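You operate a simulated robot arm through the tools that you are given. There is no shell and no other tool. Be economical: measure what you need, move in short steps, check, and stop when the job is done.

Carry out the task below with a simulated two-armed robot. There is one attempt and no reset: what you move stays moved.

## Task
Change the air socket over to the grey coupling.
Fine: yellow valve shut and line bled to zero first; the orange coupling goes into the empty holder; blue valve shut, yellow valve open at the end.
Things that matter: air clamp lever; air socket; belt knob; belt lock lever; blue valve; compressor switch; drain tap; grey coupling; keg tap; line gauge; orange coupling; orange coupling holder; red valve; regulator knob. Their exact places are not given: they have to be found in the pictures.

Only the result counts: the job must be done as asked and must still hold three seconds after the hand-in. Knocking over, shifting, dropping, spilling or breaking anything else fails it.

## Robot
Two 7-joint arms with two-finger grippers on one trunk, on a base that drives. Base frame: it is fixed to the floor where the robot stands at the start and does not move with it; the origin is under the middle of the robot, x ahead of it, y to its left, z up. Lengths are in mm, angles in degrees, forces in N, time in s.
The left shoulder is at the start at [28, 159, 1257], the right one opposite. With the tool pointing down near the work surface each hand reaches from about 260 to 720 mm from the robot's upright axis, wherever it stands, measured 20 degrees to its own side. Places, roughly: air clamp lever [600, 600, 900]; air socket [500, -300, 1000]; belt knob [500, -600, 200]; belt lock lever [500, -500, 200]; blue valve [500, -500, 1100]; compressor switch [600, -500, 1300]; drain tap [500, -100, 200]; keg tap [700, 400, 400]; line gauge [500, -200, 1200]; orange coupling holder [500, -200, 1000]; red valve [800, -2600, 1200]; regulator knob [600, -200, 1300]; trap lever [500, -200, 1100]; winder main switch [600, -500, 1400]; yellow valve [500, -100, 1200]. Payload 2.45 kg a hand.
Tool frame (each hand has its own): the origin (TCP) lies between the finger pads and is the grasp point; the fingertips stand 26 mm ahead of it; z points along the fingers, y is the line along which they close. Largest opening 96 mm; the body of the gripper starts 69 mm behind the TCP.
Orientation is that of the tool frame in the base frame, as a unit quaternion [x, y, z, w]. With the fingers straight down and closing along the base's y, the tool's x points along the base's -x, its y along +y and its z along -z.

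## Interface
- The arms move only by the tool apply_moves. It takes "left_commands", "right_commands" or both (then of equal length, played together; a hand with none holds still); each is a list of rows, each a list of 7 numbers: the turn, a rotation vector about the base's x, y, z in degrees, then the shift along the base's x, y, z in mm, then the opening, from 0 (shut) to 1 (fully open). In form: [[wx, wy, wz, x, y, z, hand], ...]. A call has 1 to 8 rows; each row is the pose to reach, as a shift and turn from the pose commanded when the call began. Rows are played at 5 a second. More than 50 mm and 8.6 degrees between two rows, or a gripper value outside its range, and nothing of the call is played. A pose out of reach is approached as far as the arm can. The call stops where the force on the tool passes 70 N (or 10 N more than at its start, if that is more) or the arm is blocked; 0.2 s more then pass. Each finger halts on what it meets, pressing with about 20 N; the grip force reading is that of the motor and also rises with nothing between the fingers. The clock runs only during rows and for 0.2 s after the last one: add rows that repeat a pose to give the fingers time. The reply holds the time, the measured pose of the TCP, the force on the tool along the base axes, the opening and the grip force, in the units named above and with some noise, with the torque about the TCP (base axes, N m) and any sound that the robot's microphone picked up.
- Cameras (640 x 400 px; columns grow to the right, rows downward): "scene" is now at [57.2, -47.3, 1732.4]; the picture's right is [-0.58, -0.81, 0.00], its down [-0.60, 0.43, -0.68] and it looks along [0.55, -0.40, -0.73] (base axes); focal length 286 px, centre (320, 200). "left" rides on the left gripper at [82, -3, -98] in its tool frame; the picture's right is [0.04, 1.00, 0.00], its down [-0.73, 0.03, -0.68] and it looks along [-0.68, 0.03, 0.73] (tool axes); focal length 256 px, centre (320, 200). "right" rides on the right gripper at [82, 3, -98] in its tool frame; the picture's right is [-0.04, 1.00, 0.00], its down [-0.73, -0.03, -0.68] and it looks along [-0.68, -0.03, 0.73] (tool axes); focal length 256 px, centre (320, 200).
- grab_frame(camera): a new picture of that camera. No time passes.
- raise_lower(by): slides the trunk up (or, below 0, down) by that many mm; the arms and the scene camera ride with it, the base frame stays. It gives what a move gives, with no picture.
- steer(legs): drives the robot by 1 to 6 legs, each [ahead, left, turn to the left] in mm, mm and degrees, along the robot's own axes; the way and the turn of a leg run together, so that a leg with both is an arc; at most 1500 mm and 180 degrees a leg. The arms and the cameras ride along, it lands a little off, and it stops where it bumps. It gives what a move gives.
- pan_tilt(pan, tilt): turns the head with the scene camera to pan (to the left, within 120 degrees either way) and tilt (down, from -29 to 69), counted from straight ahead of the robot. It gives what a move gives.
- pixel_to_xyz(camera, pixels): there is no depth. For up to 12 entries [column, row, z] of the newest picture of that camera ("zoom" is the newest enlarged one), the place [x, y] in the base frame at which the ray of that pixel passes the height z, good to about 2 mm. No time passes.
- close_up(camera, box): a new picture of the part [left, top, right, bottom] of that camera's present view, enlarged. No time passes.
- finish_job(): hands the job in; it is judged then, once.

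Work in short steps. Measure before you move; look again where a grasp or a placing could have gone wrong, and mend it. You have 80 turns and 58 pictures in all, those below and enlarged ones among them. Open the grippers and draw the arms clear of the work before you hand the job in, unless the task says otherwise; then end with one line.

The tools are called after "Emit:" as a command line: name --argument value ..., lists and objects as JSON in quotes. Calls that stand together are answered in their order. apply_moves: Moves the arms, as the interface text tells. Its arguments: {"type":"object","properties":{"left_commands":{"type":"array"},"right_commands":{"type":"array"}},"required":[]} The other tools are called the same way: raise_lower (by) slides the trunk up or down; steer (legs) drives the base; pan_tilt (pan, tilt) turns the head that bears the scene camera; grab_frame (camera) takes a picture; pixel_to_xyz (camera, pixels) gives the place at which the rays of pixels pass given heights; close_up (camera, box) takes an enlarged picture of a part of a camera's view; finish_job () hands the job in.

At the start:

```text
time: 0.0
left_tool_pos: [452.7, -27.7, 1329.3]
left_orientation: [0.0, 1.0, 0.001, -0.001]
left_force: [0.3, -0.8, -0.3]
left_torque: [0.01, 0.02, -0.02]
left_opening: 95.9
left_finger_force: 0.1
right_tool_pos: [409.5, -475.4, 1401.0]
right_orientation: [0.0, 1.0, -0.001, 0.0]
right_force: [-0.4, 0.0, -0.4]
right_torque: [0.01, -0.02, 0.03]
right_opening: 96.1
right_finger_force: 0.0
trunk travel left (down, up): [-425.0, 142.0]
robot x, y, heading: [-1.7, 2.3, -0.2]
head pan, tilt: [-35.6, 46.8]
```

scene: 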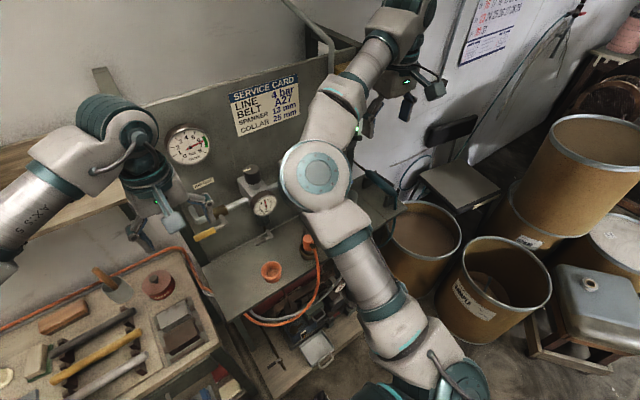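
right: 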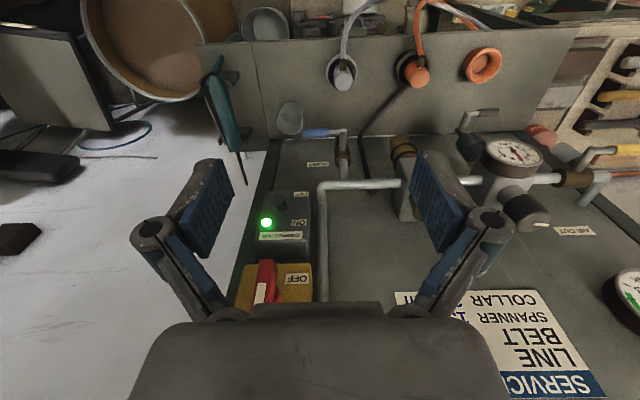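
left: 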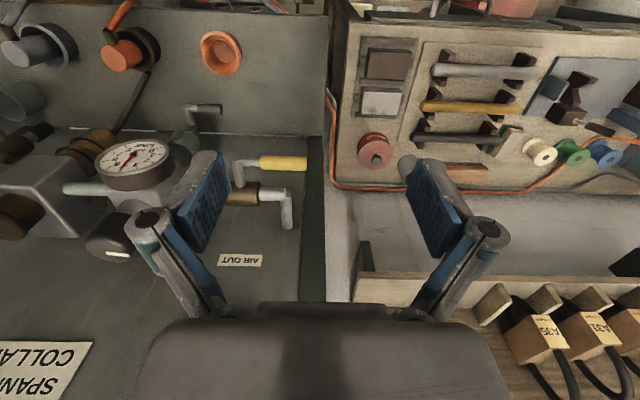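

The wrist views show the panel upside down: the couplings sit on the shelf at the top of the picture, with the valve handles (blue and yellow) on the panel. I enlarge both to read the details.

Emit:
close_up --camera "right" --box '[200, 0, 640, 275]'

Emit:
close_up --camera "left" --box '[0, 0, 340, 280]'

Emit:
close_up --camera "scene" --box '[120, 60, 440, 380]'

```text
1.45 times, centred on (420, 138) of right
```

zoom: 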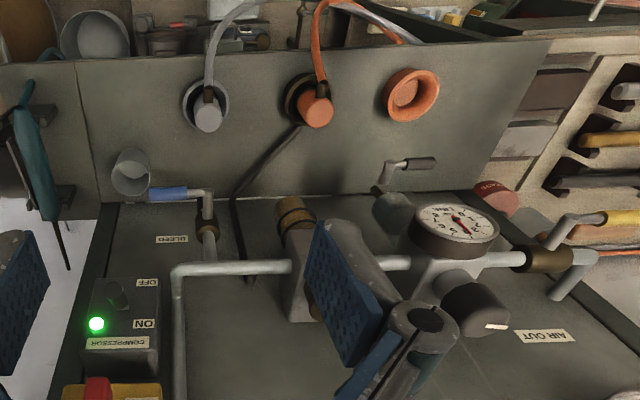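

```text
1.43 times, centred on (170, 140) of left
```

zoom: 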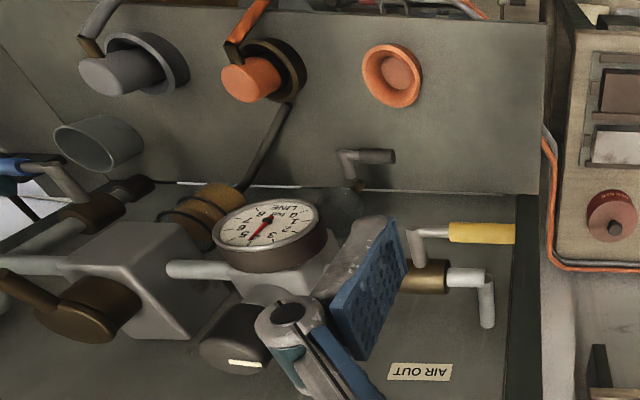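

```text
1.25 times, centred on (280, 220) of scene
```

zoom: 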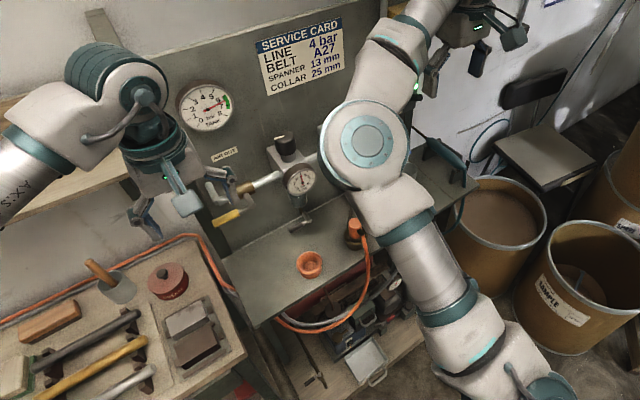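

I triangulate the main features between the left and right wrist views: holder rim, orange coupling, grey coupling, gauge, blue and yellow handles.

Emit:
pixel_to_xyz --camera "left" --pixels '[[221, 52, 1000], [221, 52, 1100], [120, 57, 1000], [120, 57, 1100], [35, 50, 1000], [35, 50, 1100], [135, 158, 1150], [135, 158, 1250], [262, 163, 1150], [262, 163, 1250], [306, 163, 1150], [306, 163, 1250]]'

Emit:
pixel_to_xyz --camera "right" --pixels '[[482, 65, 1000], [482, 65, 1100], [418, 77, 1000], [418, 77, 1100], [343, 77, 1000], [343, 77, 1100], [513, 155, 1150], [513, 155, 1250], [617, 151, 1150], [617, 151, 1250], [305, 133, 1050], [305, 133, 1150]]'

```text
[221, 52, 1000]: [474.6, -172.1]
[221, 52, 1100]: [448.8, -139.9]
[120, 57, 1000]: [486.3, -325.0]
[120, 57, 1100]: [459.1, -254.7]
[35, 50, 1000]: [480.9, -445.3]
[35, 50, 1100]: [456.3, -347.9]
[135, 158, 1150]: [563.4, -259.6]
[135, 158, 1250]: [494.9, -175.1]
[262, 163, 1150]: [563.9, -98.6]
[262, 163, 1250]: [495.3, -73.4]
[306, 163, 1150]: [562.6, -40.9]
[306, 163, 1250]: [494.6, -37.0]
```

```text
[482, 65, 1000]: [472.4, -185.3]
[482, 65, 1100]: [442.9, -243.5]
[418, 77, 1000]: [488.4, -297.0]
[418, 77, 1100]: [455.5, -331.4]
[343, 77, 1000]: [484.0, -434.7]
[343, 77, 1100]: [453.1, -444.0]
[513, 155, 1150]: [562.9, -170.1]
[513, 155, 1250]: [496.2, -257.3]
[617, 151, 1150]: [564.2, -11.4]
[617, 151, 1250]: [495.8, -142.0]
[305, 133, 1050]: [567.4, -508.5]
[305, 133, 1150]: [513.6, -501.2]
```

Triangulated: holder ≈(477,-177,985), orange coupling top ≈(479,-306,1027), grey coupling ≈(480,-436,1010), gauge ≈(528,-215,1202). I bring the right hand lower to look at the socket closely.

Emit:
apply_moves --right_commands '[[0, 0, 0, -8, 24, -38, 1], [0, 0, 0, -16, 48, -76, 1], [0, 0, 0, -24, 72, -114, 1], [0, 0, 0, -32, 96, -152, 1], [0, 0, 0, -40, 120, -190, 1], [0, 0, 0, -50, 145, -228, 1], [0, 0, 0, -60, 165, -260, 1]]'

Emit:
grab_frame --camera "right"

Emit:
grab_frame --camera "scene"

```text
time: 1.6
left_tool_pos: [447.4, -24.2, 1331.1]
left_orientation: [0.001, 1.0, 0.001, 0.001]
left_force: [0.0, -0.4, 0.1]
left_torque: [-0.02, -0.01, -0.03]
left_opening: 95.7
left_finger_force: 0.0
right_tool_pos: [350.9, -408.6, 1143.0]
right_orientation: [0.0, 1.0, 0.0, 0.002]
right_force: [-0.3, 0.6, 1.1]
right_torque: [-0.02, 0.01, -0.01]
right_opening: 95.8
right_finger_force: 0.0
right hand out of reach, approached as far as the arm can: row 4, 5, 6, 7
trunk travel left (down, up): [-425.0, 142.0]
robot x, y, heading: [4.0, 1.4, 0.3]
head pan, tilt: [-35.6, 46.8]
```

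```text
51 pictures are left
```

right: 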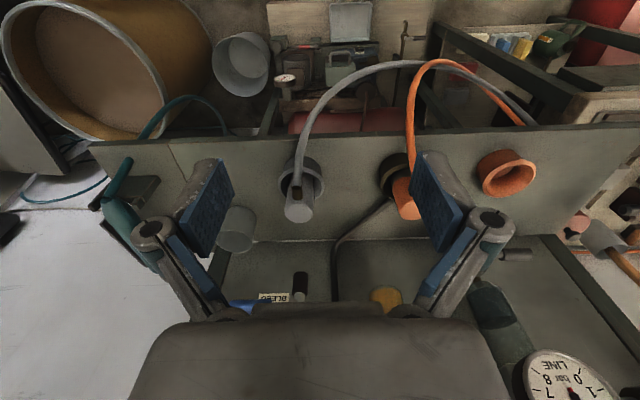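

```text
50 pictures are left
```

scene: 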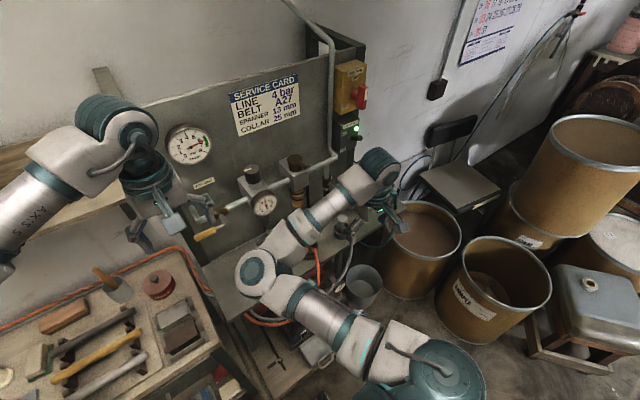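

The couplings stand upright in cups with their hoses leading off the front edge. I zoom into this view.

Emit:
close_up --camera "right" --box '[220, 40, 540, 240]'

Emit:
close_up --camera "scene" --box '[150, 100, 400, 260]'

```text
2.00 times, centred on (380, 140) of right
```

zoom: 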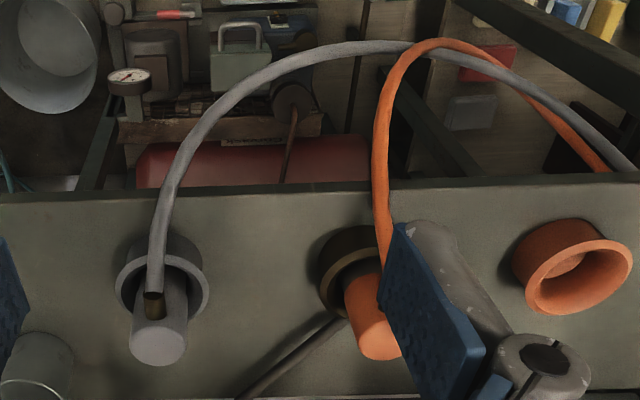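

```text
2.50 times, centred on (275, 180) of scene
```

zoom: 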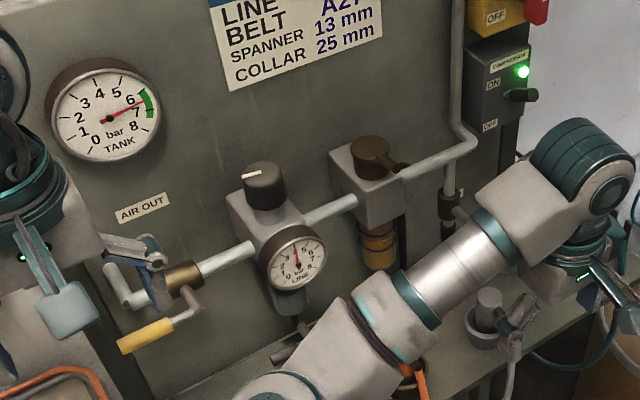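

Line gauge reads about 4 bar and the yellow lever looks parallel to its pipe (open). I move the left hand lower and back for a second view of the yellow valve, and the right hand up/right to see the blue valve.

Emit:
apply_moves --left_commands '[[0, 0, 0, -10, 10, -20, 1], [0, 0, 0, -20, 20, -40, 1], [0, 0, 0, -30, 30, -60, 1], [0, 0, 0, -40, 40, -80, 1]]' --right_commands '[[0, 0, 0, 0, -20, 20, 1], [0, 0, 0, 0, -40, 40, 1], [0, 0, 0, 0, -50, 60, 1], [0, 0, 0, 0, -60, 80, 1]]'

Emit:
grab_frame --camera "left"

Emit:
grab_frame --camera "right"

```text
time: 2.6
left_tool_pos: [407.4, 14.0, 1250.3]
left_orientation: [0.0, 1.0, 0.0, 0.001]
left_force: [0.3, 0.6, -0.2]
left_torque: [0.0, 0.01, 0.0]
left_opening: 96.1
left_finger_force: 0.0
right_tool_pos: [352.2, -467.2, 1223.6]
right_orientation: [0.0, 1.0, -0.001, 0.001]
right_force: [0.3, -0.3, 0.0]
right_torque: [0.0, 0.02, 0.01]
right_opening: 96.0
right_finger_force: 0.1
trunk travel left (down, up): [-425.0, 142.0]
robot x, y, heading: [3.7, -1.2, 0.1]
head pan, tilt: [-35.6, 46.8]
```

```text
47 pictures are left
```

left: 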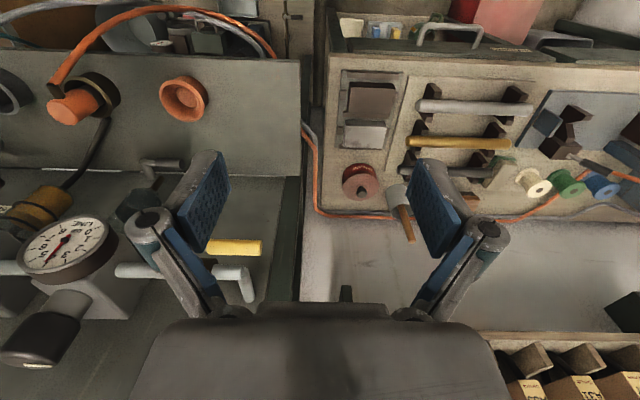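

```text
46 pictures are left
```

right: 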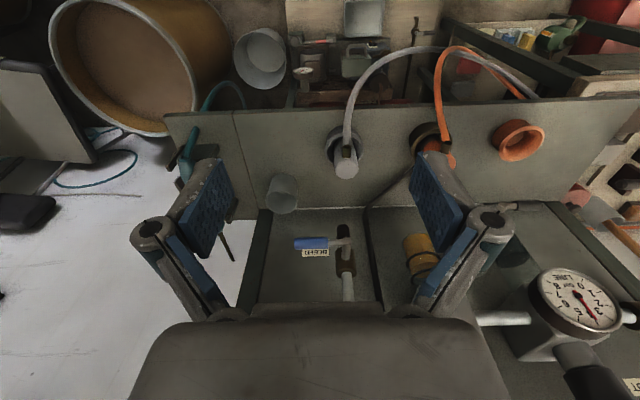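

Now second-view points: yellow tip (262,247) in the left, blue tip (296,243), blue elbow (347,243) in the right, holder/couplings too.

Emit:
pixel_to_xyz --camera "left" --pixels '[[263, 247, 1150], [263, 247, 1200], [213, 246, 1150], [213, 246, 1200], [250, 272, 1150], [250, 272, 1200], [250, 298, 1150], [250, 298, 1200]]'

Emit:
pixel_to_xyz --camera "right" --pixels '[[296, 243, 1100], [296, 243, 1150], [349, 243, 1100], [349, 243, 1150], [346, 263, 1100], [346, 263, 1150], [345, 170, 1000], [345, 170, 1050], [445, 160, 1000], [445, 160, 1050], [519, 141, 980], [300, 215, 960]]'

```text
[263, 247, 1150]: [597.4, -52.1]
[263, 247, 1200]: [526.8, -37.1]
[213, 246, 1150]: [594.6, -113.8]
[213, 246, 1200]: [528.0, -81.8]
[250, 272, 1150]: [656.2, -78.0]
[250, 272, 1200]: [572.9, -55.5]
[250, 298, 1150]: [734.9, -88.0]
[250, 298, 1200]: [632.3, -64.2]
```

```text
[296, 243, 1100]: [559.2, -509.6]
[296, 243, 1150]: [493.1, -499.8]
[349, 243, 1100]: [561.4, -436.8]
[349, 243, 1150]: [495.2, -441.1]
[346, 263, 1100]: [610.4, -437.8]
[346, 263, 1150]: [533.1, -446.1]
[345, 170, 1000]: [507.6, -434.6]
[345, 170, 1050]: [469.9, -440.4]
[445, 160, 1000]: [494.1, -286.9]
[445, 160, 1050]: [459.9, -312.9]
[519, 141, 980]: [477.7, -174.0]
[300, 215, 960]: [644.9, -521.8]
```

Yellow lever: stem axis along x at about y=-115, z=1198, grip tip at (530,-38,1198). I close the left fingers and place them just above the grip.

Emit:
apply_moves --left_commands '[[0, 0, 0, 0, 0, 8, 0], [0, 0, 0, 35, -20, 8, 0], [0, 0, 0, 75, -45, 8, 0], [0, 0, 0, 105, -65, 6, 0], [0, 0, 0, 123, -74, 2, 0], [0, 0, 0, 123, -74, 2, 0]]'

Emit:
grab_frame --camera "left"

```text
time: 4.0
left_tool_pos: [532.3, -59.1, 1252.2]
left_orientation: [0.0, 1.0, 0.0, 0.001]
left_force: [0.3, -0.6, 0.1]
left_torque: [0.0, 0.01, 0.0]
left_opening: 0.0
left_finger_force: 20.2
right_tool_pos: [351.5, -466.8, 1225.1]
right_orientation: [0.001, 1.0, -0.001, 0.0]
right_force: [-0.2, 0.0, 0.3]
right_torque: [0.01, 0.0, -0.02]
right_opening: 96.3
right_finger_force: 0.1
trunk travel left (down, up): [-425.0, 142.0]
robot x, y, heading: [-3.1, -0.0, -0.2]
head pan, tilt: [-35.6, 46.8]
```

```text
45 pictures are left
```

left: 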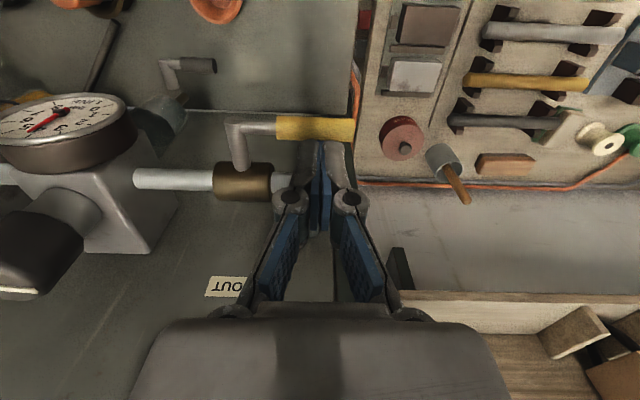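

The fingers are directly over the yellow grip; the lever elbow at (238,127) gives the axis at y≈-109. I push the grip down along its arc.

Emit:
apply_moves --left_commands '[[0, 0, 0, -3, 0, -19, 0], [0, 0, 0, -3, 2, -37, 0], [0, 0, 0, -3, -1, -52, 0], [0, 0, 0, -3, -12, -64, 0], [0, 0, 0, -3, -26, -71, 0], [0, 0, 0, -3, -34, -73, 0], [0, 0, 0, -3, -39, -74, 0]]'

Emit:
grab_frame --camera "left"

```text
time: 5.6
left_tool_pos: [529.6, -88.3, 1180.9]
left_orientation: [-0.001, 1.0, -0.003, 0.0]
left_force: [-1.9, 18.9, 8.4]
left_torque: [-0.54, -0.04, -0.03]
left_opening: 0.1
left_finger_force: 19.9
right_tool_pos: [351.3, -460.9, 1227.1]
right_orientation: [0.001, 1.0, -0.004, 0.002]
right_force: [-0.3, -0.2, -0.3]
right_torque: [0.03, -0.01, -0.02]
right_opening: 96.1
right_finger_force: 0.1
trunk travel left (down, up): [-425.0, 142.0]
robot x, y, heading: [-1.6, -3.4, -0.1]
head pan, tilt: [-35.6, 46.8]
```

```text
44 pictures are left
```

left: 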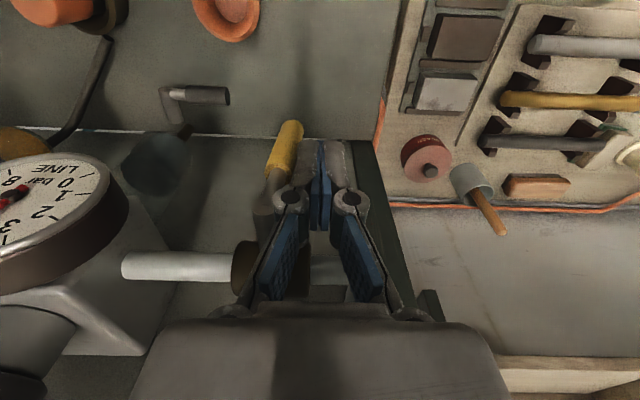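

The lever is near vertical (tip at (295,122), about 5° short). I push a few mm more to its stop.

Emit:
apply_moves --left_commands '[[0, 0, 0, 0, -5, 0, 0], [0, 0, 0, 0, -10, 0, 0], [0, 0, 0, 0, -14, 0, 0], [0, 0, 0, 0, -14, 0, 0]]'

Emit:
grab_frame --camera "left"

```text
time: 6.8
left_tool_pos: [529.9, -89.7, 1181.4]
left_orientation: [-0.019, 1.0, 0.014, 0.002]
left_force: [1.6, 78.1, 0.8]
left_torque: [-1.48, 0.01, 0.05]
left_opening: 0.0
left_finger_force: 19.9
right_tool_pos: [346.3, -467.0, 1225.1]
right_orientation: [-0.001, 1.0, 0.0, 0.004]
right_force: [-0.7, -0.6, -0.4]
right_torque: [-0.01, -0.01, 0.04]
right_opening: 96.0
right_finger_force: 0.1
trunk travel left (down, up): [-425.0, 142.0]
robot x, y, heading: [-1.1, 1.1, 0.4]
head pan, tilt: [-35.6, 46.8]
stopped in row 4 (left hand): the force on the tool passed its limit at 71 N (the readings are from after the stop); the commanded pose is now the measured one
```

```text
43 pictures are left
```

left: 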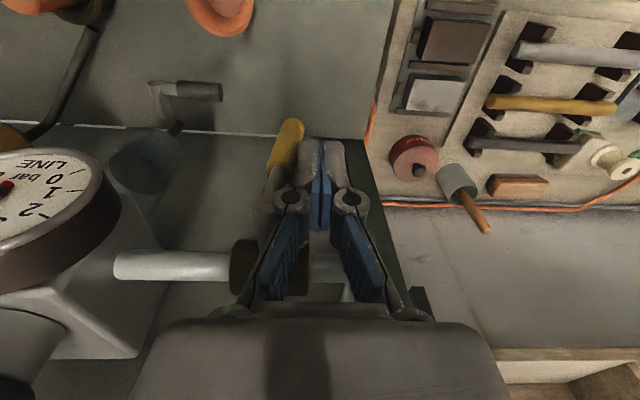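

Hard stop reached: yellow is shut. I draw the left hand clear and bring the right hand, closed, over the blue grip (axis ≈(528,-441,1124), tip at y=-504).

Emit:
apply_moves --left_commands '[[0, 0, 0, 0, 15, 0, 0], [0, 0, 0, 0, 25, 40, 0], [0, 0, 0, -20, 40, 80, 0], [0, 0, 0, -50, 70, 100, 0], [0, 0, 0, -80, 105, 100, 0], [0, 0, 0, -80, 105, 100, 0]]' --right_commands '[[0, 0, 0, 20, -10, -10, 0], [0, 0, 0, 60, -20, -20, 0], [0, 0, 0, 100, -30, -30, 0], [0, 0, 0, 145, -30, -40, 0], [0, 0, 0, 180, -30, -45, 0], [0, 0, 0, 180, -30, -45, 0]]'

Emit:
grab_frame --camera "right"

```text
time: 7.9
left_tool_pos: [463.0, -19.7, 1284.1]
left_orientation: [-0.006, 1.0, 0.0, 0.003]
left_force: [0.7, 1.3, 0.0]
left_torque: [-0.09, 0.04, 0.03]
left_opening: 0.1
left_finger_force: 19.8
right_tool_pos: [483.7, -497.3, 1190.8]
right_orientation: [0.011, 1.0, -0.002, 0.001]
right_force: [-0.4, 0.6, 0.7]
right_torque: [0.01, 0.04, -0.01]
right_opening: 0.0
right_finger_force: 20.3
trunk travel left (down, up): [-425.0, 142.0]
robot x, y, heading: [-1.9, 4.6, 0.2]
head pan, tilt: [-35.6, 46.8]
stopped in row 5 (right hand): the force on the tool passed its limit at 79 N (the readings are from after the stop); the commanded pose is now the measured one
```

```text
42 pictures are left
```

right: 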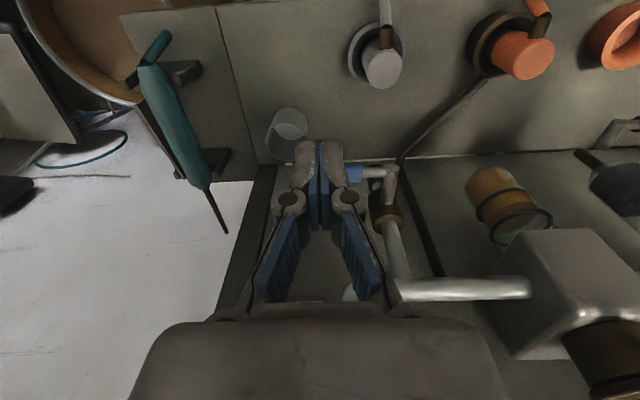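

The right arm touched something near row 5 (likely wrist against the switch box above). I back off a little and check the switches in the scene view.

Emit:
apply_moves --right_commands '[[0, 0, 0, -30, 0, 0, 0], [0, 0, 0, -70, 0, 0, 0], [0, 0, 0, -70, 0, 0, 0]]'

Emit:
close_up --camera "scene" --box '[150, 40, 410, 260]'

```text
time: 8.7
left_tool_pos: [470.6, -32.2, 1280.9]
left_orientation: [-0.007, 1.0, 0.006, 0.0]
left_force: [-0.1, 0.1, -0.4]
left_torque: [-0.01, -0.01, 0.0]
left_opening: 0.0
left_finger_force: 19.8
right_tool_pos: [419.8, -508.0, 1181.0]
right_orientation: [0.013, 1.0, 0.004, -0.002]
right_force: [0.2, 0.1, 0.0]
right_torque: [-0.01, 0.02, 0.01]
right_opening: 0.0
right_finger_force: 20.2
trunk travel left (down, up): [-425.0, 142.0]
robot x, y, heading: [-1.7, 0.6, 0.1]
head pan, tilt: [-35.6, 46.8]
```

```text
1.82 times, centred on (280, 150) of scene
```

zoom: 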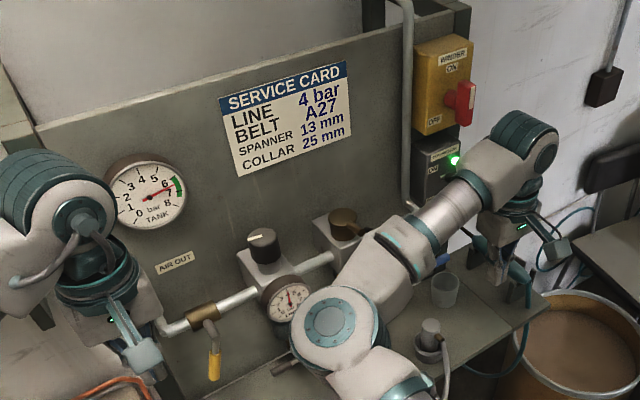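

Switch states are unchanged (green lamp on, red lever same). I tilt the right tool 48° forward so the wrist stays back from the switch boxes.

Emit:
apply_moves --right_commands '[[0, -8, 0, -5, 0, 5, 0], [0, -16, 0, -5, 2, 10, 0], [0, -24, 0, 0, 4, 15, 0], [0, -32, 0, 10, 6, 15, 0], [0, -40, 0, 20, 8, 15, 0], [0, -48, 0, 30, 10, 15, 0], [0, -48, 0, 30, 10, 15, 0]]'

Emit:
grab_frame --camera "right"

```text
time: 10.3
left_tool_pos: [466.9, -56.7, 1281.5]
left_orientation: [-0.004, 1.0, 0.014, 0.002]
left_force: [-0.9, -0.5, 0.1]
left_torque: [0.06, -0.04, 0.0]
left_opening: 0.0
left_finger_force: 20.2
right_tool_pos: [447.9, -521.5, 1190.6]
right_orientation: [0.013, 0.914, 0.015, 0.406]
right_force: [0.2, -1.0, -0.7]
right_torque: [0.06, -0.01, 0.05]
right_opening: 0.0
right_finger_force: 20.1
trunk travel left (down, up): [-425.0, 142.0]
robot x, y, heading: [-0.4, -2.3, -0.4]
head pan, tilt: [-35.6, 46.8]
```

```text
40 pictures are left
```

right: 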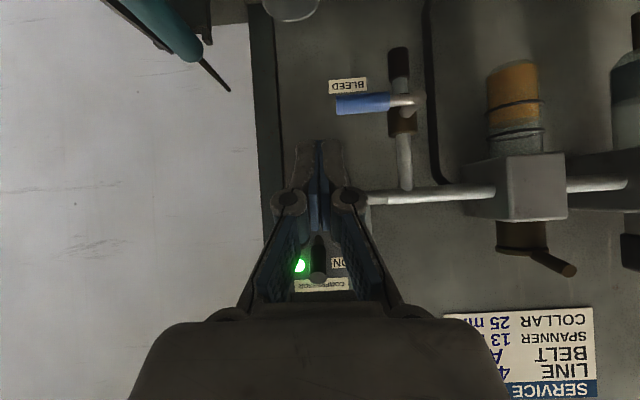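

I check the blue lever's place in this view: tip (338,105), elbow (410,103), and compare against the measured hand pose.

Emit:
pixel_to_xyz --camera "right" --pixels '[[338, 105, 1124], [410, 103, 1124], [403, 122, 1124], [318, 145, 1170]]'

Emit:
apply_moves --left_commands '[[0, 0, 0, -20, 30, 10, 0], [0, 0, 0, -40, 60, 20, 0], [0, 0, 0, -60, 90, 20, 0], [0, 0, 0, -60, 90, 20, 0]]'

```text
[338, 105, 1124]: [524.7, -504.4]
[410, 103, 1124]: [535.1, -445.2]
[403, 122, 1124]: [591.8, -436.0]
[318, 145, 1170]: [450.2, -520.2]
```

```text
time: 11.3
left_tool_pos: [408.1, 32.5, 1302.3]
left_orientation: [-0.005, 1.0, 0.014, 0.002]
left_force: [-0.5, -1.3, 0.4]
left_torque: [0.12, -0.03, 0.01]
left_opening: 0.2
left_finger_force: 20.6
right_tool_pos: [446.5, -522.9, 1189.3]
right_orientation: [0.013, 0.914, 0.015, 0.405]
right_force: [-0.2, -1.4, -0.5]
right_torque: [0.04, -0.04, 0.07]
right_opening: 0.0
right_finger_force: 20.0
trunk travel left (down, up): [-425.0, 142.0]
robot x, y, heading: [2.7, -3.9, -0.2]
head pan, tilt: [-35.6, 46.8]
```

The lever is where computed. I move the right finger over the grip.

Emit:
apply_moves --right_commands '[[0, 0, 0, 25, 10, -3, 0], [0, 0, 0, 50, 20, -7, 0], [0, 0, 0, 70, 28, -12, 0], [0, 0, 0, 70, 28, -12, 0]]'

Emit:
grab_frame --camera "right"

```text
time: 12.3
left_tool_pos: [407.4, 34.2, 1302.0]
left_orientation: [-0.004, 1.0, 0.013, 0.002]
left_force: [-0.9, -0.1, -0.2]
left_torque: [0.07, -0.07, -0.01]
left_opening: 0.2
left_finger_force: 19.9
right_tool_pos: [517.4, -494.5, 1179.1]
right_orientation: [0.014, 0.914, 0.015, 0.406]
right_force: [-1.3, -0.5, -0.8]
right_torque: [0.05, -0.04, 0.04]
right_opening: 0.0
right_finger_force: 20.1
trunk travel left (down, up): [-425.0, 142.0]
robot x, y, heading: [-0.6, -4.1, -0.2]
head pan, tilt: [-35.6, 46.8]
```

```text
39 pictures are left
```

right: 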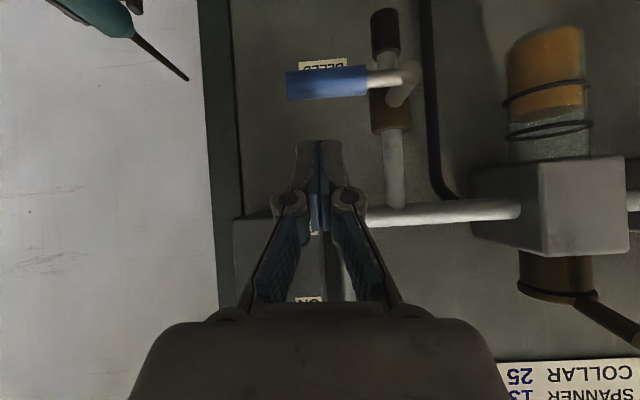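

Finger is above the blue grip. I push it down along its arc to open the bleed.

Emit:
apply_moves --right_commands '[[0, 0, 0, 0, -1, -19, 0], [0, 0, 0, 0, 0, -35, 0], [0, 0, 0, 0, 4, -50, 0], [0, 0, 0, 0, 15, -62, 0], [0, 0, 0, 0, 29, -69, 0], [0, 0, 0, 0, 37, -71, 0], [0, 0, 0, 0, 42, -72, 0]]'

Emit:
grab_frame --camera "right"

```text
time: 13.6
left_tool_pos: [408.5, 55.8, 1300.8]
left_orientation: [-0.005, 1.0, 0.006, 0.0]
left_force: [-0.1, 0.3, -0.7]
left_torque: [-0.04, 0.04, 0.04]
left_opening: 0.0
left_finger_force: 20.3
right_tool_pos: [512.9, -459.1, 1116.5]
right_orientation: [0.029, 0.914, -0.015, 0.405]
right_force: [5.3, -45.0, -13.6]
right_torque: [-0.62, 0.13, -0.67]
right_opening: 0.2
right_finger_force: 19.6
trunk travel left (down, up): [-425.0, 142.0]
robot x, y, heading: [-0.9, 0.7, -0.6]
head pan, tilt: [-35.6, 46.8]
stopped in row 6 (right hand): the force on the tool passed its limit at 77 N (the readings are from after the stop); the commanded pose is now the measured one
```

```text
38 pictures are left
```

right: 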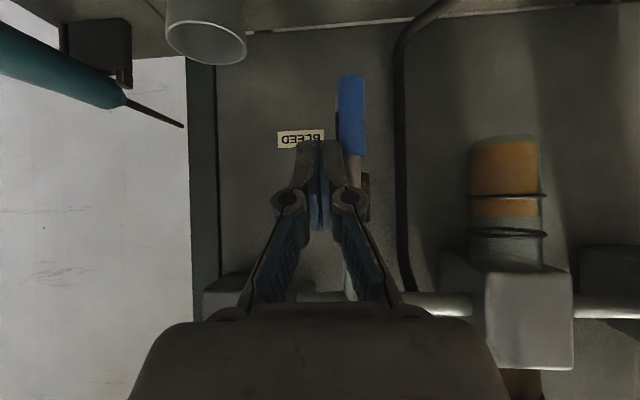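

The blue lever is now vertical against its stop. I ease off sideways and look at the line gauge.

Emit:
apply_moves --right_commands '[[0, 0, 0, 0, -12, 0, 0], [0, 0, 0, -30, -25, 10, 0], [0, 0, 0, -60, -30, 30, 0], [0, 0, 0, -60, -30, 30, 0]]'

Emit:
close_up --camera "scene" --box '[200, 150, 400, 275]'

```text
time: 14.6
left_tool_pos: [403.8, 48.8, 1303.3]
left_orientation: [-0.003, 1.0, 0.007, 0.003]
left_force: [-0.3, 0.7, -0.3]
left_torque: [0.05, 0.01, 0.01]
left_opening: 0.0
left_finger_force: 19.5
right_tool_pos: [449.4, -489.3, 1148.3]
right_orientation: [0.02, 0.913, -0.005, 0.408]
right_force: [-0.4, 0.0, 0.6]
right_torque: [-0.02, -0.02, -0.01]
right_opening: 0.0
right_finger_force: 20.1
trunk travel left (down, up): [-425.0, 142.0]
robot x, y, heading: [-0.8, -1.2, -0.4]
head pan, tilt: [-35.6, 46.8]
```

```text
3.20 times, centred on (300, 212) of scene
```

zoom: 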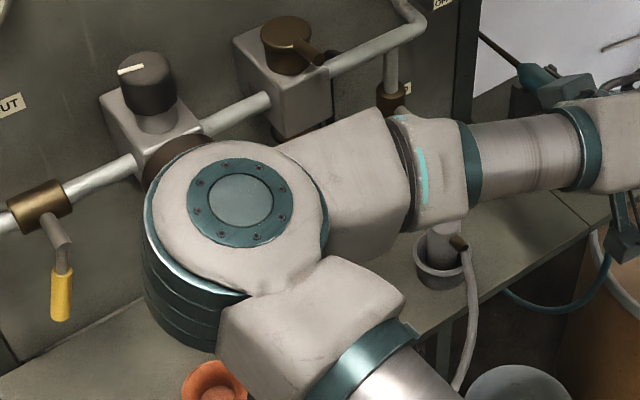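

The right elbow blocks the gauge in the scene view, so I check with the left wrist camera.

Emit:
grab_frame --camera "left"

```text
36 pictures are left
```

left: 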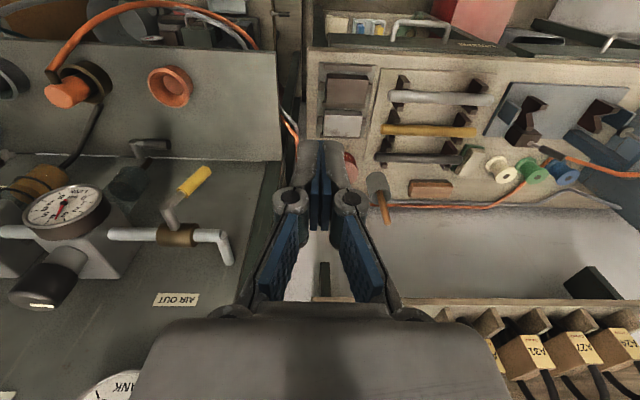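

Emit:
close_up --camera "left" --box '[0, 150, 160, 250]'

Emit:
close_up --camera "left" --box '[0, 20, 240, 170]'

```text
4.00 times, centred on (80, 200) of left
```

zoom: 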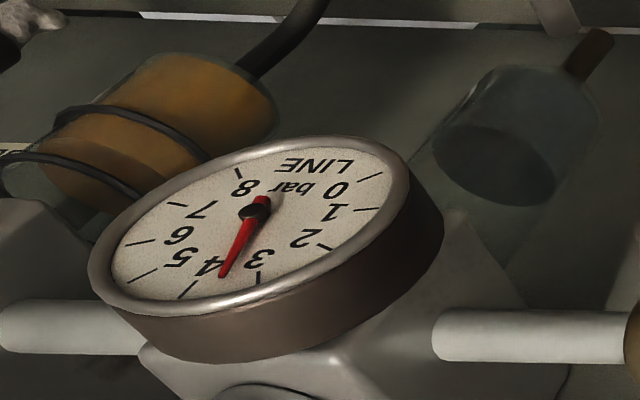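

```text
2.67 times, centred on (120, 95) of left
```

zoom: 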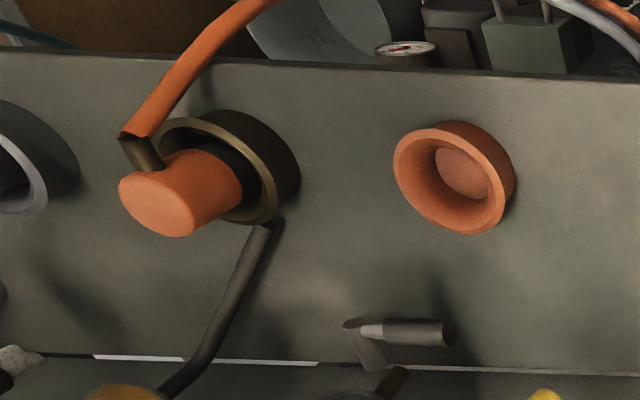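

Gauge reads about 3.8 — perhaps just starting to bleed. While time passes I untilt the right hand to ~25° and bring it open toward the socket, then recheck.

Emit:
apply_moves --right_commands '[[0, 6, 0, -5, 25, 10, 0.3], [0, 12, 0, -10, 60, 15, 0.6], [0, 18, 0, -10, 95, 15, 0.8], [0, 23, 0, -10, 130, 10, 0.8], [0, 23, 0, -10, 160, 5, 0.8], [0, 23, 0, -10, 160, 5, 0.8]]'

Emit:
grab_frame --camera "right"

Emit:
close_up --camera "left" --box '[0, 150, 160, 250]'

```text
time: 16.0
left_tool_pos: [403.5, 78.7, 1302.3]
left_orientation: [-0.006, 1.0, -0.001, 0.003]
left_force: [1.2, 0.8, -0.5]
left_torque: [-0.04, 0.03, -0.01]
left_opening: 0.0
left_finger_force: 19.8
right_tool_pos: [439.8, -309.5, 1160.6]
right_orientation: [0.015, 0.975, -0.017, 0.219]
right_force: [-0.5, 0.0, -0.2]
right_torque: [-0.05, 0.03, -0.02]
right_opening: 76.7
right_finger_force: 0.0
right hand out of reach, approached as far as the arm can: row 5, 6
trunk travel left (down, up): [-425.0, 142.0]
robot x, y, heading: [0.8, 1.6, -0.7]
head pan, tilt: [-35.6, 46.8]
```

```text
33 pictures are left
```

right: 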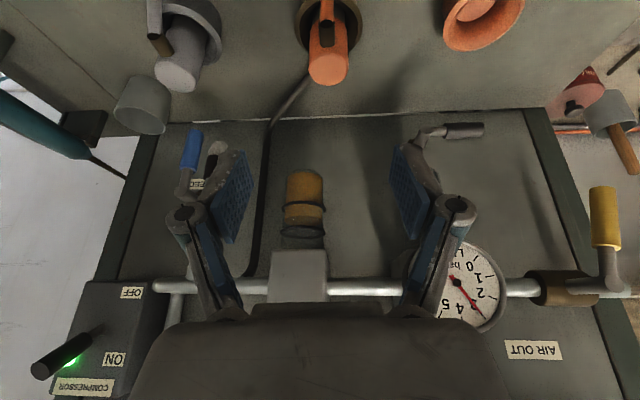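

```text
4.00 times, centred on (80, 200) of left
```

zoom: 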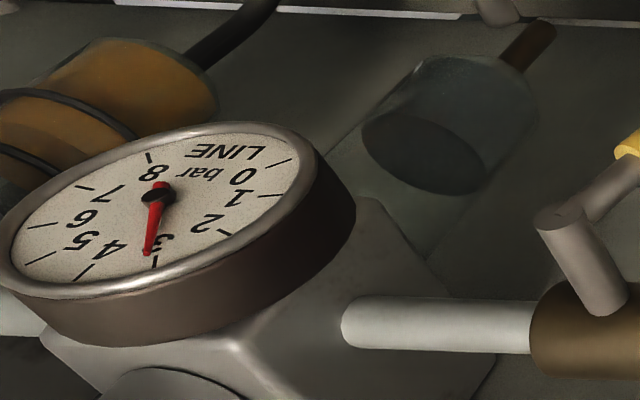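

The line is falling (≈3 bar now). I look at the orange coupling's details at (330,45).

Emit:
close_up --camera "right" --box '[120, 0, 440, 200]'

Emit:
pixel_to_xyz --camera "right" --pixels '[[328, 66, 1030], [328, 66, 1020], [176, 75, 1020], [176, 75, 1030], [326, 38, 1000], [483, 12, 985]]'

```text
2.00 times, centred on (280, 100) of right
```

zoom: 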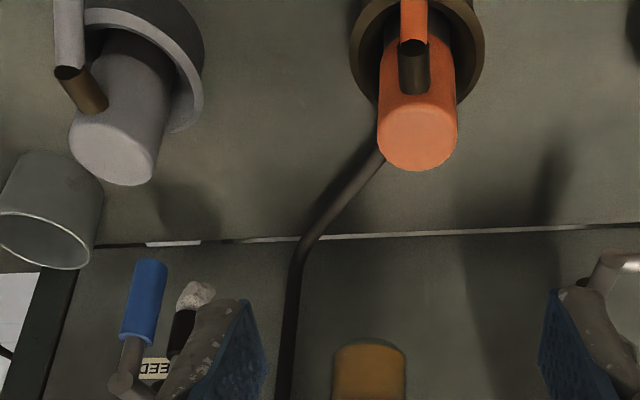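

```text
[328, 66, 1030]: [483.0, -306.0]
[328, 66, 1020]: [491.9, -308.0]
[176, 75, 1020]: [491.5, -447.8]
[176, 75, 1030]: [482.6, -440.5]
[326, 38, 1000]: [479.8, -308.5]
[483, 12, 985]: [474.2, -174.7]
```

Orange top ≈(478,-306,1034), its hose stub leaves towards -x, so a y-closing grip is free. I place the open right hand above it and recheck the gauge.

Emit:
apply_moves --right_commands '[[0, 0, 0, 13, 1, -25, 0.8], [0, 0, 0, 25, 2, -50, 0.8], [0, 0, 0, 38, 3, -75, 0.8], [0, 0, 0, 38, 3, -75, 0.8], [0, 0, 0, 38, 3, -75, 0.8], [0, 0, 0, 38, 3, -75, 0.8], [0, 0, 0, 38, 3, -75, 0.8], [0, 0, 0, 38, 3, -75, 0.8]]'

Emit:
grab_frame --camera "right"

```text
time: 17.8
left_tool_pos: [403.1, 71.0, 1302.6]
left_orientation: [-0.005, 1.0, 0.0, 0.004]
left_force: [-0.6, -1.2, 0.7]
left_torque: [-0.02, 0.01, 0.0]
left_opening: 0.0
left_finger_force: 19.9
right_tool_pos: [478.5, -314.5, 1084.5]
right_orientation: [0.017, 0.976, -0.016, 0.219]
right_force: [0.7, 1.5, 0.7]
right_torque: [-0.03, -0.01, 0.0]
right_opening: 76.8
right_finger_force: 0.1
trunk travel left (down, up): [-425.0, 142.0]
robot x, y, heading: [1.1, 0.4, -0.3]
head pan, tilt: [-35.6, 46.8]
```

```text
30 pictures are left
```

right: 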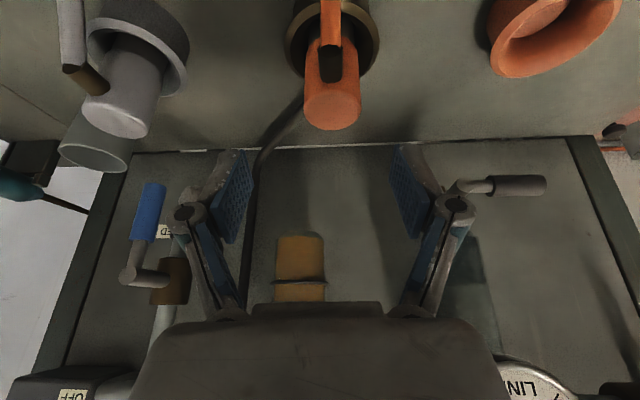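

The hand sits over the coupling (measured y -314, slightly right of it). I check the coupling top at (332,110) and the gauge.

Emit:
pixel_to_xyz --camera "right" --pixels '[[333, 112, 1034], [118, 117, 1034], [556, 28, 985]]'

Emit:
close_up --camera "left" --box '[0, 150, 160, 250]'

```text
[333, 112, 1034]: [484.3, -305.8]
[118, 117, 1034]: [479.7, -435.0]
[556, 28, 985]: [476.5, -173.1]
```

```text
4.00 times, centred on (80, 200) of left
```

zoom: 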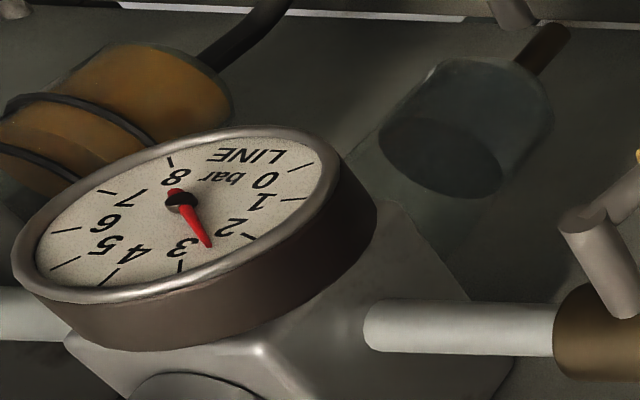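

About 2.4 bar and dropping. I descend around the coupling without closing, giving time to bleed.

Emit:
apply_moves --right_commands '[[0, 0, 0, 1, 8, 0, 0.8], [0, 0, 0, 1, 8, -25, 0.8], [0, 0, 0, 1, 8, -50, 0.8], [0, 0, 0, 1, 8, -65, 0.8], [0, 0, 0, 1, 8, -65, 0.8], [0, 0, 0, 1, 8, -65, 0.8], [0, 0, 0, 1, 8, -65, 0.8], [0, 0, 0, 1, 8, -65, 0.8]]'

Emit:
apply_moves --right_commands '[[0, 0, 0, 0, 0, 0, 0.8], [0, 0, 0, 0, 0, 0, 0.8], [0, 0, 0, 0, 0, 0, 0.8], [0, 0, 0, 0, 0, 0, 0.8], [0, 0, 0, 0, 0, 0, 0.8], [0, 0, 0, 0, 0, 0, 0.8], [0, 0, 0, 0, 0, 0, 0.8], [0, 0, 0, 0, 0, 0, 0.8]]'

Emit:
apply_moves --right_commands '[[0, 0, 0, 0, 0, 0, 0.8], [0, 0, 0, 0, 0, 0, 0.8], [0, 0, 0, 0, 0, 0, 0.8], [0, 0, 0, 0, 0, 0, 0.8], [0, 0, 0, 0, 0, 0, 0.8], [0, 0, 0, 0, 0, 0, 0.8], [0, 0, 0, 0, 0, 0, 0.8], [0, 0, 0, 0, 0, 0, 0.8]]'

Emit:
grab_frame --camera "right"

Emit:
close_up --camera "left" --box '[0, 150, 160, 250]'

```text
time: 19.6
left_tool_pos: [403.8, 63.4, 1302.1]
left_orientation: [-0.006, 1.0, 0.002, 0.004]
left_force: [0.2, -0.3, -0.5]
left_torque: [-0.01, -0.01, 0.0]
left_opening: 0.0
left_finger_force: 20.4
right_tool_pos: [480.3, -319.5, 1017.4]
right_orientation: [0.017, 0.976, -0.012, 0.217]
right_force: [0.1, -0.4, -0.6]
right_torque: [0.0, -0.01, -0.02]
right_opening: 76.7
right_finger_force: 0.0
right hand out of reach, approached as far as the arm can: row 1, 2, 3, 4, 5, 6, 7, 8
trunk travel left (down, up): [-425.0, 142.0]
robot x, y, heading: [-0.4, -1.4, -0.3]
head pan, tilt: [-35.6, 46.8]
```

```text
time: 21.4
left_tool_pos: [403.1, 58.7, 1303.2]
left_orientation: [-0.004, 1.0, 0.004, 0.003]
left_force: [-0.1, 0.0, -0.3]
left_torque: [-0.01, 0.02, 0.02]
left_opening: 0.1
left_finger_force: 20.2
right_tool_pos: [480.2, -323.7, 1016.7]
right_orientation: [0.017, 0.976, -0.011, 0.218]
right_force: [-0.3, 0.1, -1.1]
right_torque: [0.0, 0.02, 0.0]
right_opening: 76.7
right_finger_force: 0.0
trunk travel left (down, up): [-425.0, 142.0]
robot x, y, heading: [1.1, 0.2, -0.4]
head pan, tilt: [-35.6, 46.8]
```

```text
time: 23.2
left_tool_pos: [402.8, 61.4, 1303.2]
left_orientation: [-0.005, 1.0, 0.004, 0.004]
left_force: [0.5, -0.4, 0.4]
left_torque: [-0.03, 0.0, 0.0]
left_opening: 0.3
left_finger_force: 20.3
right_tool_pos: [480.1, -320.4, 1017.4]
right_orientation: [0.018, 0.976, -0.012, 0.218]
right_force: [0.5, 0.6, 0.5]
right_torque: [0.03, 0.02, 0.03]
right_opening: 77.0
right_finger_force: 0.2
trunk travel left (down, up): [-425.0, 142.0]
robot x, y, heading: [-0.7, -4.9, -0.3]
head pan, tilt: [-35.6, 46.8]
```

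```text
28 pictures are left
```

right: 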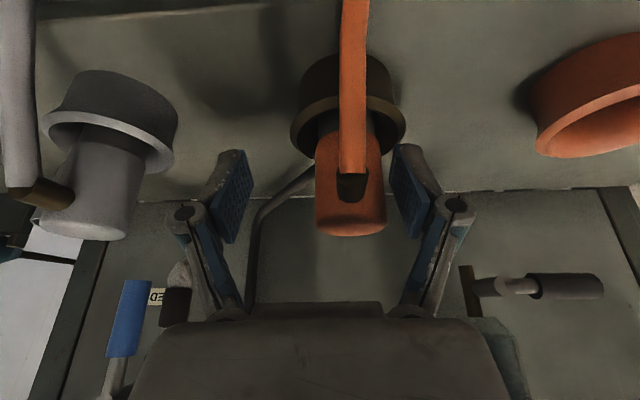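

```text
4.00 times, centred on (80, 200) of left
```

zoom: 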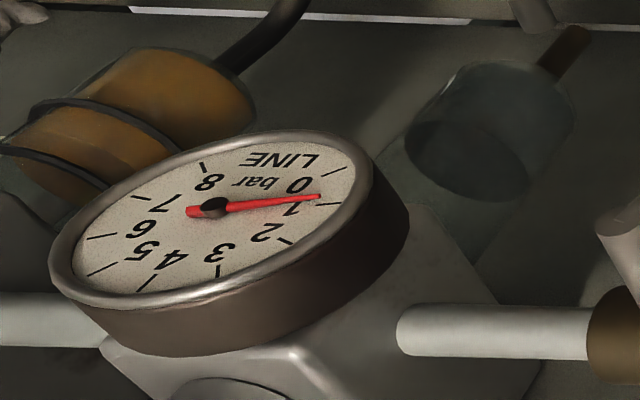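

Gauge is at ≈0.8 and falling, but the right hand can't get further left than y≈-320 from here. I retract upward and look at the floor/bench to my left before shifting the base to the left.

Emit:
apply_moves --right_commands '[[0, 0, 0, 0, 0, 40, 0.8], [0, 0, 0, 0, 0, 80, 0.8], [0, 0, 0, -20, -10, 120, 0.8], [0, 0, 0, -50, -20, 150, 0.8], [0, 0, 0, -60, -30, 160, 0.8]]'

Emit:
pan_tilt --pan 30 --tilt 60

Emit:
grab_frame --camera "scene"

```text
time: 24.4
left_tool_pos: [402.8, 62.8, 1302.5]
left_orientation: [-0.005, 1.0, 0.002, 0.003]
left_force: [0.7, -0.5, 0.8]
left_torque: [-0.04, 0.0, -0.01]
left_opening: 0.0
left_finger_force: 20.6
right_tool_pos: [420.6, -350.4, 1176.6]
right_orientation: [0.018, 0.976, -0.014, 0.218]
right_force: [-0.4, 0.0, 0.4]
right_torque: [0.0, 0.0, -0.04]
right_opening: 76.7
right_finger_force: 0.0
trunk travel left (down, up): [-425.0, 142.0]
robot x, y, heading: [-1.4, 2.0, -0.2]
head pan, tilt: [-35.6, 46.8]
```

```text
time: 25.7
left_tool_pos: [403.1, 64.8, 1302.5]
left_orientation: [-0.005, 1.0, 0.002, 0.003]
left_force: [0.2, 0.8, 0.7]
left_torque: [0.01, -0.03, 0.02]
left_opening: 0.0
left_finger_force: 19.9
right_tool_pos: [420.8, -347.5, 1177.8]
right_orientation: [0.017, 0.975, -0.015, 0.219]
right_force: [-0.9, 0.3, 0.0]
right_torque: [-0.01, -0.02, -0.02]
right_opening: 76.9
right_finger_force: 0.0
trunk travel left (down, up): [-425.0, 142.0]
robot x, y, heading: [0.6, 3.9, -0.2]
head pan, tilt: [30.0, 60.0]
```

```text
26 pictures are left
```

scene: 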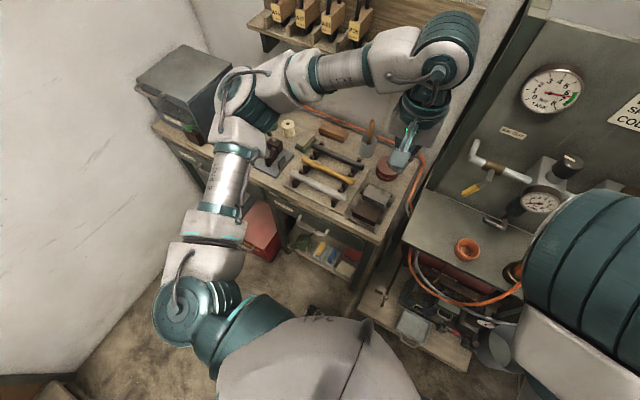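

There is free floor and clearance to the left. I drive 130 mm to the left.

Emit:
steer --legs '[[0, 130, 0]]'

Emit:
pan_tilt --pan -38 --tilt 45

Emit:
grab_frame --camera "scene"

```text
time: 27.0
left_tool_pos: [404.5, 133.0, 1305.0]
left_orientation: [-0.003, 1.0, 0.023, 0.004]
left_force: [-1.5, -1.1, 0.3]
left_torque: [0.12, -0.09, -0.03]
left_opening: 0.0
left_finger_force: 19.9
right_tool_pos: [423.1, -274.3, 1162.8]
right_orientation: [0.024, 0.976, 0.006, 0.217]
right_force: [-0.5, 0.0, -0.4]
right_torque: [0.07, -0.04, 0.0]
right_opening: 76.6
right_finger_force: 0.0
trunk travel left (down, up): [-425.0, 142.0]
robot x, y, heading: [1.7, 123.2, -0.2]
head pan, tilt: [30.0, 60.0]
```

```text
time: 28.4
left_tool_pos: [400.8, 228.4, 1300.9]
left_orientation: [-0.006, 1.0, -0.011, 0.005]
left_force: [0.6, 0.9, 1.2]
left_torque: [-0.08, 0.1, 0.04]
left_opening: 0.0
left_finger_force: 19.4
right_tool_pos: [420.4, -185.9, 1188.6]
right_orientation: [0.013, 0.975, -0.028, 0.22]
right_force: [-0.4, 0.3, 0.4]
right_torque: [-0.09, 0.08, -0.02]
right_opening: 76.9
right_finger_force: 0.1
trunk travel left (down, up): [-425.0, 142.0]
robot x, y, heading: [-2.2, 129.8, -0.3]
head pan, tilt: [-38.0, 45.0]
```

```text
25 pictures are left
```

scene: 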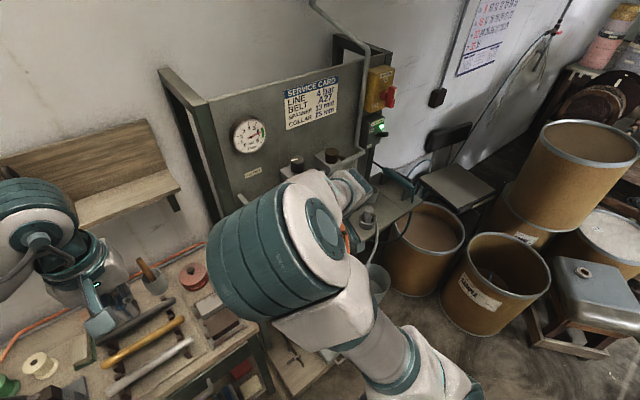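

The trunk sways after driving; I let it settle and measure.

Emit:
apply_moves --right_commands '[[0, 0, 0, 0, 0, 0, 0.8], [0, 0, 0, 0, 0, 0, 0.8], [0, 0, 0, 0, 0, 0, 0.8], [0, 0, 0, 0, 0, 0, 0.8], [0, 0, 0, 0, 0, 0, 0.8], [0, 0, 0, 0, 0, 0, 0.8], [0, 0, 0, 0, 0, 0, 0.8], [0, 0, 0, 0, 0, 0, 0.8]]'

Emit:
grab_frame --camera "right"

```text
time: 30.4
left_tool_pos: [397.3, 259.7, 1300.4]
left_orientation: [-0.007, 1.0, -0.021, 0.005]
left_force: [0.8, 1.6, 1.1]
left_torque: [-0.11, 0.18, -0.02]
left_opening: 0.1
left_finger_force: 20.1
right_tool_pos: [417.4, -160.7, 1195.9]
right_orientation: [0.013, 0.974, -0.035, 0.221]
right_force: [0.8, 3.2, 2.1]
right_torque: [-0.3, 0.16, -0.09]
right_opening: 76.8
right_finger_force: 0.0
trunk travel left (down, up): [-425.0, 142.0]
robot x, y, heading: [2.2, 133.2, -0.1]
head pan, tilt: [-38.0, 45.0]
stopped in row 8 (right hand): the arm was blocked; the commanded pose is now the measured one
```

```text
24 pictures are left
```

right: 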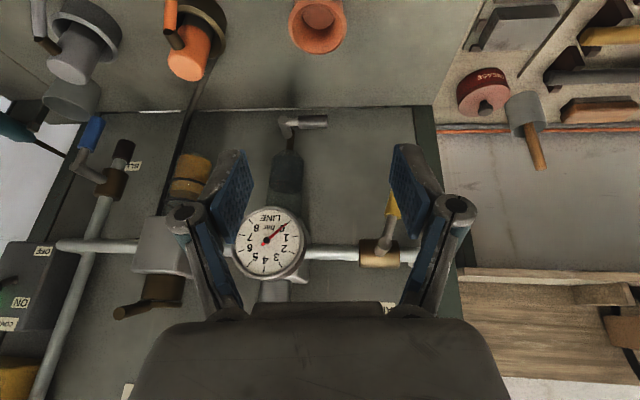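

The line gauge needle (285,222) now points at 0 and yellow is down. I bring the right hand above the orange coupling, correcting the slight roll.

Emit:
apply_moves --right_commands '[[1, 0, 0, 5, -35, -5, 0.8], [2, 0, 1, 10, -75, -15, 0.8], [3, 0, 2, 20, -115, -35, 0.8], [3, 0, 2, 33, -145, -60, 0.8], [3, 0, 2, 33, -145, -75, 0.8], [3, 0, 2, 33, -145, -75, 0.8], [3, 0, 2, 33, -145, -75, 0.8], [3, 0, 2, 33, -145, -75, 0.8]]'

Emit:
grab_frame --camera "right"

```text
time: 32.4
left_tool_pos: [395.7, 263.4, 1303.3]
left_orientation: [-0.008, 1.0, -0.019, 0.007]
left_force: [-0.3, 1.1, 0.0]
left_torque: [-0.04, 0.08, -0.01]
left_opening: 0.0
left_finger_force: 20.0
right_tool_pos: [446.6, -305.5, 1124.2]
right_orientation: [0.007, 0.975, 0.0, 0.222]
right_force: [1.0, 0.3, 0.2]
right_torque: [-0.01, 0.06, 0.0]
right_opening: 76.8
right_finger_force: 0.1
trunk travel left (down, up): [-425.0, 142.0]
robot x, y, heading: [2.3, 141.0, -0.1]
head pan, tilt: [-38.0, 45.0]
stopped in row 8 (right hand): the arm was blocked; the commanded pose is now the measured one
```

```text
23 pictures are left
```

right: 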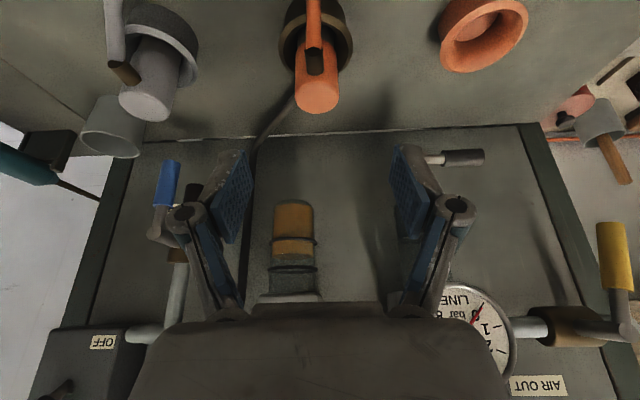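

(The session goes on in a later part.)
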